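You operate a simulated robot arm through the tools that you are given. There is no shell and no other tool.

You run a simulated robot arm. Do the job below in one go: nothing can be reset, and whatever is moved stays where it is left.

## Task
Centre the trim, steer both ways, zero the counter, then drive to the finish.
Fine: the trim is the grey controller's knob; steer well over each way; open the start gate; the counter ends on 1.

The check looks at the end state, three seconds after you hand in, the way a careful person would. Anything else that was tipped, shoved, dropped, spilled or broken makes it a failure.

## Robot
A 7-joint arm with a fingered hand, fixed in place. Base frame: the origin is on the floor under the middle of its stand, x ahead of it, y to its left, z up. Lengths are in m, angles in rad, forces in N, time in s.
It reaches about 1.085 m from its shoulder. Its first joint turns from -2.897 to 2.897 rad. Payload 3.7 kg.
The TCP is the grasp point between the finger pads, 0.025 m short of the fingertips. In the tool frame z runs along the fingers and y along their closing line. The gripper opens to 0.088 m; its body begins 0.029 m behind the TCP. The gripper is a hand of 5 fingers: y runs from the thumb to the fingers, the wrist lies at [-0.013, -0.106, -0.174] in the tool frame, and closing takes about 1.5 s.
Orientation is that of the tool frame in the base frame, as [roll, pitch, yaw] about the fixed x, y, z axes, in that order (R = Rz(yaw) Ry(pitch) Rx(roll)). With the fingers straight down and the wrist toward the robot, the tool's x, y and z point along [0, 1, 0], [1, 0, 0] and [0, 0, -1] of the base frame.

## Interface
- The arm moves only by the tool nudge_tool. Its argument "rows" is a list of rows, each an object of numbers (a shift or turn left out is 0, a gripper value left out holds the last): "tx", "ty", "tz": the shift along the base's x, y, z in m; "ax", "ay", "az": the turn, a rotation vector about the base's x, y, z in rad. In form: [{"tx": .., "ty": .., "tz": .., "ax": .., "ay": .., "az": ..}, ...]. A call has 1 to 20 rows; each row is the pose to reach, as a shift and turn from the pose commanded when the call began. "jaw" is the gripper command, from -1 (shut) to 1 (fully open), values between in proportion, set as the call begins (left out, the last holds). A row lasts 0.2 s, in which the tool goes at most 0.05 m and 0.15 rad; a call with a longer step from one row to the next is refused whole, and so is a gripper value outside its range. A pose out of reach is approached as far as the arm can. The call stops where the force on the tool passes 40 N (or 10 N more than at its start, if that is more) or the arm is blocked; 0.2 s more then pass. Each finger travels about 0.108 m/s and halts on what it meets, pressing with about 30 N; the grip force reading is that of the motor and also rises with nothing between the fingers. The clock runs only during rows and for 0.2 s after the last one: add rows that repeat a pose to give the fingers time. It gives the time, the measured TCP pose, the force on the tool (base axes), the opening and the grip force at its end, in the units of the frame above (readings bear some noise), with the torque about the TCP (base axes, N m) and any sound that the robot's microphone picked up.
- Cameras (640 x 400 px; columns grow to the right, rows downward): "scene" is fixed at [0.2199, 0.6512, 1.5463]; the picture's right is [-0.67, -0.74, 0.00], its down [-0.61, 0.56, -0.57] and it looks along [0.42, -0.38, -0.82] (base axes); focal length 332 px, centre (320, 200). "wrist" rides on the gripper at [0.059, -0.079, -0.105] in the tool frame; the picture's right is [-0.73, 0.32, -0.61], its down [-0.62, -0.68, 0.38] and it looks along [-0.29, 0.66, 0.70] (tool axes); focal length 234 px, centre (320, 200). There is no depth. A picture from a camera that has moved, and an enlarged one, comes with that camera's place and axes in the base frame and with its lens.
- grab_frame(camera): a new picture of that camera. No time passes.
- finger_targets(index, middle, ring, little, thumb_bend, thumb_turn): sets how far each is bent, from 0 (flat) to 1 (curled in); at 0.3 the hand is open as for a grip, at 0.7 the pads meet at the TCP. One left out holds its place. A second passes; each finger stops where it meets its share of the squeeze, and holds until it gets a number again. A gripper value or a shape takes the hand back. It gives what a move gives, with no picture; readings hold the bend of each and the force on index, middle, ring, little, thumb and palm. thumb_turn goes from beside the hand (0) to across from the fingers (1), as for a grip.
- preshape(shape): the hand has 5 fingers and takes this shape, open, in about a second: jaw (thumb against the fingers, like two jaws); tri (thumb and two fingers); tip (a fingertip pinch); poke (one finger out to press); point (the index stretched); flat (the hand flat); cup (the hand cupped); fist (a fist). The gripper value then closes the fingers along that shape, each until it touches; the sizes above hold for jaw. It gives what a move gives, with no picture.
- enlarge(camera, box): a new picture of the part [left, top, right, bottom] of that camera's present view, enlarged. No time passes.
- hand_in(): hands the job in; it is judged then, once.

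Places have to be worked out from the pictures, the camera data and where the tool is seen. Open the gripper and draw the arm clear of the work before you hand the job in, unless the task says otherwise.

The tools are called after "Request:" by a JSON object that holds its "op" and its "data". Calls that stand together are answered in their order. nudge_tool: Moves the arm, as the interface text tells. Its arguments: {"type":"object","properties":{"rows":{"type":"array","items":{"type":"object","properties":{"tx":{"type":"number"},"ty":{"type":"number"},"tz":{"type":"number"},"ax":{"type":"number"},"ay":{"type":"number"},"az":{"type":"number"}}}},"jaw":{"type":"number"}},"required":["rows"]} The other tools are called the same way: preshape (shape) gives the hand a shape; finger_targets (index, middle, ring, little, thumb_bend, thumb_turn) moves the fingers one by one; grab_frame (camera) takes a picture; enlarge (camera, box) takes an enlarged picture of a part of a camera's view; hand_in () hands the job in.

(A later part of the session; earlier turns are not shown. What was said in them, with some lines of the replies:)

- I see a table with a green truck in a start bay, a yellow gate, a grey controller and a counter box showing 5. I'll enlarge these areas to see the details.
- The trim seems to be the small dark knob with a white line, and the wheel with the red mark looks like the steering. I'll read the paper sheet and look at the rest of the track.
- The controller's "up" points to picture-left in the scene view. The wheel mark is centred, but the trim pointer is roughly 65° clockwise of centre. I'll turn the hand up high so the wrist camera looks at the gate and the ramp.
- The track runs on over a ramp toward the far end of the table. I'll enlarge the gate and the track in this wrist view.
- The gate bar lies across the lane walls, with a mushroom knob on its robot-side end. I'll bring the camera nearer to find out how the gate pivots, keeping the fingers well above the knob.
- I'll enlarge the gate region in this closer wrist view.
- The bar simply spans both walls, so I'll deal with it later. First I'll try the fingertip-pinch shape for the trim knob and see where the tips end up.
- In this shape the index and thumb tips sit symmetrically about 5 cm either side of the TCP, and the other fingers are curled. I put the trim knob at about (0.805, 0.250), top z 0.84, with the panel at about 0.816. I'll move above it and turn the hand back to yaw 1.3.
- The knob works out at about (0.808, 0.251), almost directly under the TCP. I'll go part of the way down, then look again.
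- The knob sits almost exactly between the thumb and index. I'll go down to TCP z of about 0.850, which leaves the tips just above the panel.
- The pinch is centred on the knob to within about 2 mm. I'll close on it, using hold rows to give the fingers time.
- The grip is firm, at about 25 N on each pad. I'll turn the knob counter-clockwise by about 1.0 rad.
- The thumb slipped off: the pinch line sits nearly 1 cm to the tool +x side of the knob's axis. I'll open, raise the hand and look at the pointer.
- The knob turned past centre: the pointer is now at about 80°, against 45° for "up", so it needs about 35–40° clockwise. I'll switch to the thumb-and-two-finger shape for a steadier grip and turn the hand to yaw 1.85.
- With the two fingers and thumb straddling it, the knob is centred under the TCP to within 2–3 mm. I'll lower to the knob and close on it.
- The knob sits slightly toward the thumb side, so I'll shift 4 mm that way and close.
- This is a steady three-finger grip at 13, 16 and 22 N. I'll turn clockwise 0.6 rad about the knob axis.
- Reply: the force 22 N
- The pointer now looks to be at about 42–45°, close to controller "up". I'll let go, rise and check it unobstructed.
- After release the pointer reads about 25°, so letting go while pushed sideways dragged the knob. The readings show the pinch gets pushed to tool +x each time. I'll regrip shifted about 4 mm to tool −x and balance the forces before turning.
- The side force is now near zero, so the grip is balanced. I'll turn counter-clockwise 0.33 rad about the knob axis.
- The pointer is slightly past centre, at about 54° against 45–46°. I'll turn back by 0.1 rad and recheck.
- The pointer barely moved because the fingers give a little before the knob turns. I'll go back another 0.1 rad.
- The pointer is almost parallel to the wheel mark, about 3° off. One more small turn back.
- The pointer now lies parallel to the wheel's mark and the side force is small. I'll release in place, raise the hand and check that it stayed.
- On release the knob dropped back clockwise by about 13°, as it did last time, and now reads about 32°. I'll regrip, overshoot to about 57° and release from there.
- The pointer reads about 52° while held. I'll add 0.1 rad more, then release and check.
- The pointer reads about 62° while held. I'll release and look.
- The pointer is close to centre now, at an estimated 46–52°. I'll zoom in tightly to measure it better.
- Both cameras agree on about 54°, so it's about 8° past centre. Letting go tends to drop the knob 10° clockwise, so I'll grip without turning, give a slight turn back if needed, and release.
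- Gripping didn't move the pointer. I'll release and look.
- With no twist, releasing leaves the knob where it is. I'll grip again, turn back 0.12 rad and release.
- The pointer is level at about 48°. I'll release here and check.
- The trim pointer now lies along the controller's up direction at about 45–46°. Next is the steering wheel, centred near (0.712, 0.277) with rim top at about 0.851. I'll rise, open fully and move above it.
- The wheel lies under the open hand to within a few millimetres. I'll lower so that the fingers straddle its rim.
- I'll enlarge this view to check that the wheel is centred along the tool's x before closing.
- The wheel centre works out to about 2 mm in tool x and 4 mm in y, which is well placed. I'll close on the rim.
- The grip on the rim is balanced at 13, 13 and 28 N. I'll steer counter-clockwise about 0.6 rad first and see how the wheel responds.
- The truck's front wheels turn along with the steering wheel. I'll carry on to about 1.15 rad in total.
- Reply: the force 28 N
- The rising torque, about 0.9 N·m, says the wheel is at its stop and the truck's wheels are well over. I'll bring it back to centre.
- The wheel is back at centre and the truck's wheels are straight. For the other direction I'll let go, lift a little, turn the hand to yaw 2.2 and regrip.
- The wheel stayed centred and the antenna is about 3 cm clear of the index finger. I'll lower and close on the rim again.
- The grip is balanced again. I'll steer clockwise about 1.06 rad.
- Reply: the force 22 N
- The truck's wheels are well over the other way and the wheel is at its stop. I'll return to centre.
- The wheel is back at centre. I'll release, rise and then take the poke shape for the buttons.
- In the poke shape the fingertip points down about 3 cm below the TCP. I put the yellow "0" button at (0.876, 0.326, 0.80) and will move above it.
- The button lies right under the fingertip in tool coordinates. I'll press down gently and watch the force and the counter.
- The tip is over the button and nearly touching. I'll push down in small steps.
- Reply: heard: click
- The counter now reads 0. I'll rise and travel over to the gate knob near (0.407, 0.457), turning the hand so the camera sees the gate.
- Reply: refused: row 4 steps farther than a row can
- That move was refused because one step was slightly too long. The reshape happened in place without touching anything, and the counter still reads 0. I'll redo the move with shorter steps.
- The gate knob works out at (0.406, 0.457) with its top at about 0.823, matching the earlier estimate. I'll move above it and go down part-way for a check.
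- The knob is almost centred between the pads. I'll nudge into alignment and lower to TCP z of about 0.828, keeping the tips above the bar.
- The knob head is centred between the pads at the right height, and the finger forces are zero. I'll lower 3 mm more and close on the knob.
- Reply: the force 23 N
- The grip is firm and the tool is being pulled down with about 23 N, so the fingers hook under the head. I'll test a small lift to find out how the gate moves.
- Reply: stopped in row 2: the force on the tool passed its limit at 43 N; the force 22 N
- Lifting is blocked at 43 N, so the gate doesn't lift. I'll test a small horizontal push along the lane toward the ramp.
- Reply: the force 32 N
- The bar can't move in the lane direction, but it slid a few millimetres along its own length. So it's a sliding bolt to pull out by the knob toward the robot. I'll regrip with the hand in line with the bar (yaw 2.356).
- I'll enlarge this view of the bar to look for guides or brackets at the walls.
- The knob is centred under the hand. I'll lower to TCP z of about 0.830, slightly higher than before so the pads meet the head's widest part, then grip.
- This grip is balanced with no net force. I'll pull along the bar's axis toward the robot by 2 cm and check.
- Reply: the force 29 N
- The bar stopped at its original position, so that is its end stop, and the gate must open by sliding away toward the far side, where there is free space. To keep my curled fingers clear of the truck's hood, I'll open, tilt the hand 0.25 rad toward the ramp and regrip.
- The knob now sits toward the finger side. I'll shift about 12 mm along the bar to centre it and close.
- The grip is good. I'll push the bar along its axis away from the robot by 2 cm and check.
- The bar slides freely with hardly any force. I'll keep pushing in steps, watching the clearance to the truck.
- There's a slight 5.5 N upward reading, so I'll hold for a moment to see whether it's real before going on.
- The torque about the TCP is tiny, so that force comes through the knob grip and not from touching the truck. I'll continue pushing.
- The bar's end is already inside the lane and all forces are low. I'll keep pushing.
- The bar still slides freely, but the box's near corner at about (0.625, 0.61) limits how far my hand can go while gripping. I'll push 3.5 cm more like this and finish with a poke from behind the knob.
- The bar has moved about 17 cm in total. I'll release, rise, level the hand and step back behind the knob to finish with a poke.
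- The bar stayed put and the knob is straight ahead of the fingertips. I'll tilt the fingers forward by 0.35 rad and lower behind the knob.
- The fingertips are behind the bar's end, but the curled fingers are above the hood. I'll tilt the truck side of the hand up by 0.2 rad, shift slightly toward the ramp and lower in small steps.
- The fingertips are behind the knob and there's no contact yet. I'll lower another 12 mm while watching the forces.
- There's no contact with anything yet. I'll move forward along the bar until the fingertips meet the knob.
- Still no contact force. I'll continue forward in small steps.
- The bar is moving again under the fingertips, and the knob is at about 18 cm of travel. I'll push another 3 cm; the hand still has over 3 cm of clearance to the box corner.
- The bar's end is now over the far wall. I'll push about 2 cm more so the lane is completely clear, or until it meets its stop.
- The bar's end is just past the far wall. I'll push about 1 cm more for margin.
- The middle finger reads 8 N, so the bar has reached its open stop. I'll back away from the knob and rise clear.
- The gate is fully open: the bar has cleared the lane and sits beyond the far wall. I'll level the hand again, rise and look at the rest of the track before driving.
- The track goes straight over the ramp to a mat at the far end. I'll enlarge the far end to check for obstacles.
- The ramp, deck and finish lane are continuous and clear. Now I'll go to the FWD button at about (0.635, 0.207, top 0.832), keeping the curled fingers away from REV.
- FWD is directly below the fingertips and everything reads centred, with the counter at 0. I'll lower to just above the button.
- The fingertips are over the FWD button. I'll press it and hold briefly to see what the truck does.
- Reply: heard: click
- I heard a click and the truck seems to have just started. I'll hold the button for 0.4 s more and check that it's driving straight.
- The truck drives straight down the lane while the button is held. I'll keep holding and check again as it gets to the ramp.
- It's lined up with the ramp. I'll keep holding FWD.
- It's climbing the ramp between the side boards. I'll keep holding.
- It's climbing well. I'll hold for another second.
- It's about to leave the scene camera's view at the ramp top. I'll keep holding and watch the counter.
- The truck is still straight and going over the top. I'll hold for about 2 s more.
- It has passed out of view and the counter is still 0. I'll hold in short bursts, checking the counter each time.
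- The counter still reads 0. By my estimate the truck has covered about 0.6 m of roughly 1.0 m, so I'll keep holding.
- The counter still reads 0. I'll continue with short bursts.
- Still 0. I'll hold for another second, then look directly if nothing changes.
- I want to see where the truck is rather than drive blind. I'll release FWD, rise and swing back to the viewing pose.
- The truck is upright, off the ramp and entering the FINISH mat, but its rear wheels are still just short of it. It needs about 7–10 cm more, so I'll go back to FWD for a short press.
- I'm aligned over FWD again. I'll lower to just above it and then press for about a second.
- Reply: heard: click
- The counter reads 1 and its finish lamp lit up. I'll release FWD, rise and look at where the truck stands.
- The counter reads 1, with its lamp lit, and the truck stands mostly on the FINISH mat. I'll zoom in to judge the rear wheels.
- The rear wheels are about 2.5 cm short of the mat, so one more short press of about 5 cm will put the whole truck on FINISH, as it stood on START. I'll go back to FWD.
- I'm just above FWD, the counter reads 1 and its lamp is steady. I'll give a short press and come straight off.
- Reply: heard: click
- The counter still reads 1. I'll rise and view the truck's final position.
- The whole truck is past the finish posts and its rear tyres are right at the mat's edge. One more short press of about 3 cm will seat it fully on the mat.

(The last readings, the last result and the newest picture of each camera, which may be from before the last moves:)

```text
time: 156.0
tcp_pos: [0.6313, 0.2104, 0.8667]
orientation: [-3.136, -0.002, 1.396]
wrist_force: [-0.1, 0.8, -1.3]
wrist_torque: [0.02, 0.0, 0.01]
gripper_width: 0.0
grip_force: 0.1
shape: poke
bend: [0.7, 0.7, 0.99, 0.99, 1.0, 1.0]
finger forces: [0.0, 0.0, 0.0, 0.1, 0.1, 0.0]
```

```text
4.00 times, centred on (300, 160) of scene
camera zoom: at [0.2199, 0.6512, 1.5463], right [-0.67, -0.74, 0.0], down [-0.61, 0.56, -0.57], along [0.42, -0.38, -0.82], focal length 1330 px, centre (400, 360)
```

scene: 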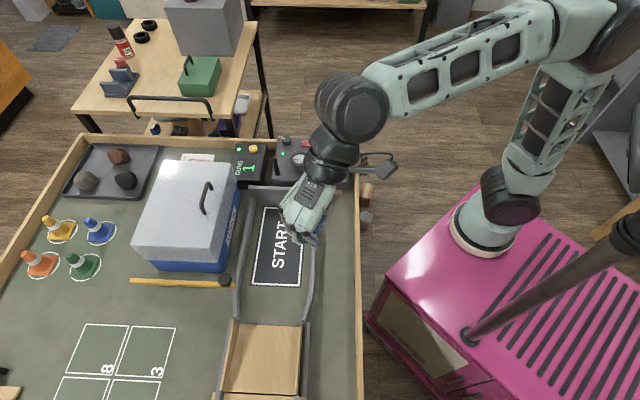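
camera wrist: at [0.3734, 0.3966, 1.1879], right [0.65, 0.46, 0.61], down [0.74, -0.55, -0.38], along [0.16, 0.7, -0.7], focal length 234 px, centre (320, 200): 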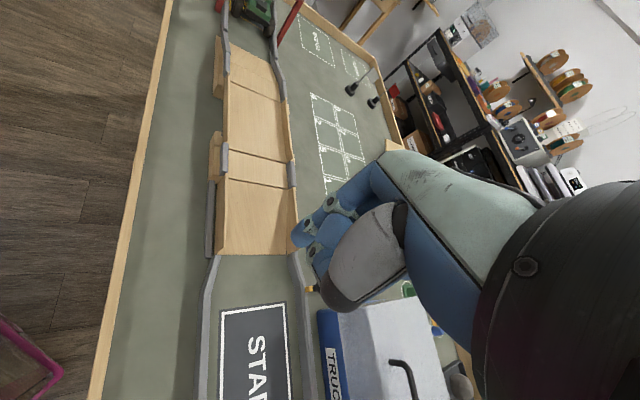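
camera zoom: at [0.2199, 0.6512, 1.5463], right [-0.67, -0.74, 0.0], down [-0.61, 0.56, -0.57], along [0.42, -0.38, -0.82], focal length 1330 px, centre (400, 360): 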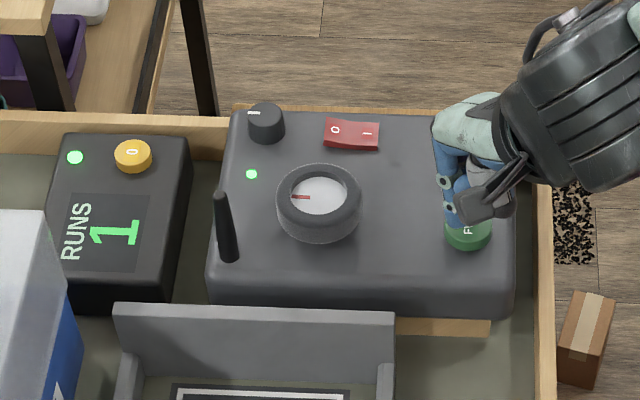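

The position is the same as before and the counter still reads 1. I'll give the last short press, then come off.

Request:
{"op": "nudge_tool", "data": {"rows": [{"tz": -0.006}, {"tz": -0.011}, {"tz": -0.014}, {"tz": -0.014}, {"tz": -0.014}, {"tz": 0.0}, {"tz": 0.03}]}}

Request:
{"op": "nudge_tool", "data": {"rows": [{"tz": 0.04}, {"tx": -0.016, "ty": 0.019, "tz": 0.075, "az": 0.132}, {"tx": -0.031, "ty": 0.039, "tz": 0.1, "az": 0.271}, {"tx": -0.046, "ty": 0.059, "tz": 0.12, "az": 0.41}, {"tx": -0.061, "ty": 0.079, "tz": 0.14, "az": 0.549}, {"tx": -0.077, "ty": 0.098, "tz": 0.16, "az": 0.688}, {"tx": -0.092, "ty": 0.118, "tz": 0.18, "az": 0.827}, {"tx": -0.107, "ty": 0.138, "tz": 0.186, "az": 0.966}, {"tx": -0.122, "ty": 0.158, "tz": 0.186, "az": 1.105}, {"tx": -0.138, "ty": 0.177, "tz": 0.186, "az": 1.244}, {"tx": -0.153, "ty": 0.197, "tz": 0.186, "az": 1.383}, {"tx": -0.168, "ty": 0.217, "tz": 0.186, "az": 1.522}, {"tx": -0.184, "ty": 0.236, "tz": 0.186, "az": 1.661}, {"tx": -0.199, "ty": 0.256, "tz": 0.186, "az": 1.8}, {"tx": -0.214, "ty": 0.276, "tz": 0.186, "az": 1.939}]}}

Request:
{"op": "enlarge", "data": {"camera": "wrist", "box": [210, 0, 306, 60]}}

Request:
{"op": "enlarge", "data": {"camera": "scene", "box": [200, 110, 360, 210]}}

```text
time: 157.6
tcp_pos: [0.6309, 0.2108, 0.8943]
orientation: [-3.136, 0.0, 1.398]
wrist_force: [-0.4, 0.0, -0.8]
wrist_torque: [-0.04, -0.03, 0.04]
gripper_width: 0.0001
grip_force: 0.0
shape: poke
bend: [0.7, 0.7, 0.99, 0.99, 1.0, 1.0]
finger forces: [0.1, 0.1, 0.1, 0.0, 0.1, 0.0]
heard: click
```

```text
time: 160.8
tcp_pos: [0.4157, 0.487, 1.0829]
orientation: [-3.135, 0.0, -2.946]
wrist_force: [-0.7, 0.3, -0.1]
wrist_torque: [-0.04, 0.03, -0.01]
gripper_width: 0.0
grip_force: 0.1
shape: poke
bend: [0.7, 0.7, 0.99, 0.99, 1.0, 1.0]
finger forces: [0.1, 0.0, 0.0, 0.0, 0.0, 0.0]
```

```text
6.67 times, centred on (258, 30) of wrist
camera zoom: at [0.3727, 0.3972, 1.1886], right [0.65, 0.46, 0.61], down [0.74, -0.55, -0.38], along [0.16, 0.7, -0.7], focal length 1561 px, centre (733, 1333)
```

zoom: 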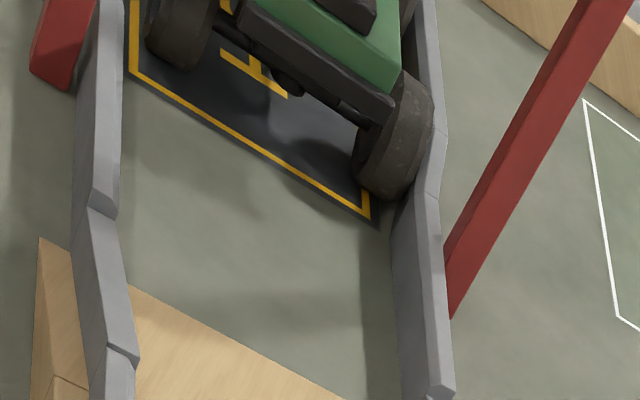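

```text
4.00 times, centred on (280, 160) of scene
camera zoom: at [0.2199, 0.6512, 1.5463], right [-0.67, -0.74, 0.0], down [-0.61, 0.56, -0.57], along [0.42, -0.38, -0.82], focal length 1330 px, centre (480, 360)
```

zoom: 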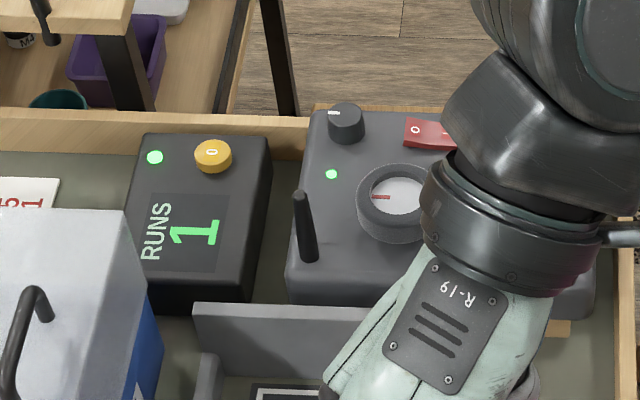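

The truck is fully on the FINISH mat and the counter reads 1. I'll withdraw to the starting pose, open the hand and make a last check.

Request:
{"op": "nudge_tool", "data": {"rows": [{"ty": -0.02, "tz": 0.005, "az": -0.136}, {"ty": -0.04, "tz": 0.01, "az": -0.272}, {"ty": -0.06, "tz": 0.015, "az": -0.408}, {"ty": -0.08, "tz": 0.02, "az": -0.544}, {"ty": -0.1, "tz": 0.025, "az": -0.68}, {"ty": -0.12, "tz": 0.03, "az": -0.816}, {"ty": -0.14, "tz": 0.035, "az": -0.952}, {"ty": -0.16, "tz": 0.04, "az": -1.088}, {"ty": -0.18, "tz": 0.045, "az": -1.224}, {"ty": -0.2, "tz": 0.05, "az": -1.36}, {"ty": -0.22, "tz": 0.05, "az": -1.496}, {"ty": -0.24, "tz": 0.05, "az": -1.632}, {"ty": -0.256, "tz": 0.05, "az": -1.766}]}}

Request:
{"op": "preshape", "data": {"shape": "jaw"}}

Request:
{"op": "grab_frame", "data": {"camera": "scene"}}

Request:
{"op": "enlarge", "data": {"camera": "scene", "box": [270, 130, 320, 165]}}

Request:
{"op": "grab_frame", "data": {"camera": "wrist"}}

```text
time: 163.6
tcp_pos: [0.4177, 0.232, 1.1321]
orientation: [-3.136, 0.001, 1.57]
wrist_force: [0.1, 0.4, -1.0]
wrist_torque: [0.0, 0.01, 0.01]
gripper_width: 0.0
grip_force: 0.1
shape: poke
bend: [0.7, 0.7, 0.99, 0.99, 1.0, 1.0]
finger forces: [0.0, 0.0, 0.0, 0.0, 0.0, 0.0]
```

```text
time: 164.5
tcp_pos: [0.4169, 0.2316, 1.1328]
orientation: [-3.136, 0.001, 1.571]
wrist_force: [0.2, 0.1, 0.0]
wrist_torque: [-0.01, -0.01, 0.0]
gripper_width: 0.0881
grip_force: 0.0
shape: jaw
bend: [0.3, 0.3, 0.3, 0.3, 0.3, 0.98]
finger forces: [0.0, 0.0, 0.1, 0.0, 0.0, 0.0]
```

```text
taken
```

scene: 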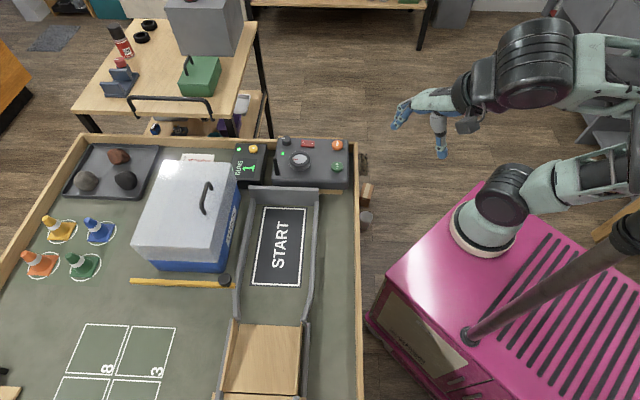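

```text
11.43 times, centred on (295, 148) of scene
camera zoom: at [0.2199, 0.6512, 1.5463], right [-0.67, -0.74, 0.0], down [-0.61, 0.56, -0.57], along [0.42, -0.38, -0.82], focal length 3800 px, centre (606, 800)
```

zoom: 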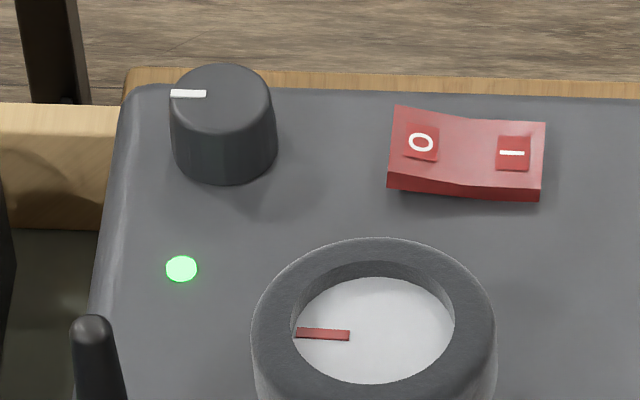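

```text
taken
camera wrist: at [0.338, 0.2903, 1.2382], right [0.33, -0.73, 0.61], down [-0.68, -0.62, -0.38], along [0.65, -0.29, -0.7], focal length 234 px, centre (320, 200)
```

wrist: 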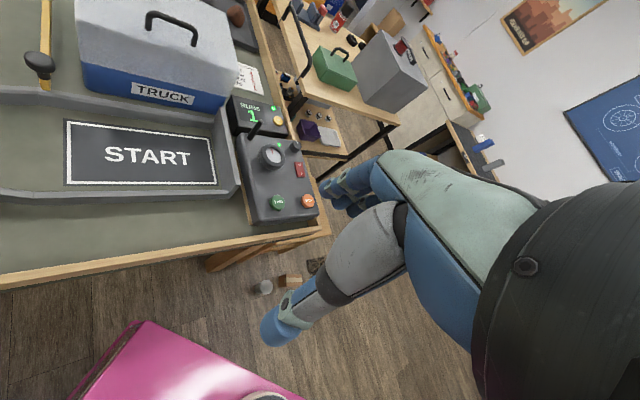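

The trim pointer and steering mark are both centred, the gate is open, the truck is on FINISH, the counter reads 1 and the hand is open and clear. I'm handing in.

Request:
{"op": "hand_in", "data": {}}

```text
The job is handed in.
```

I finished every step and handed the job in; no result from the check has come back. Here is the state at hand-in:

- **Trim:** the grey controller's knob points straight "up", within a degree or two as read from the pictures. It took several re-grips to get there.
- **Steering:** I turned the wheel to its stop in both directions and brought it back to centre. The truck's front wheels followed each way.
- **Gate:** the start gate is a sliding bar. I pushed it along its length to its open stop, so it now sits clear beyond the far wall of the lane.
- **Counter:** I zeroed it before driving. It now reads 1, and its finish lamp came on when the truck arrived.
- **Drive:** the truck went over the ramp and stands upright with all wheels on the FINISH mat. I needed three short extra presses of FWD to get it fully onto the mat.

My last pictures show nothing else tipped, moved or dropped. The hand is open and back near its starting pose.
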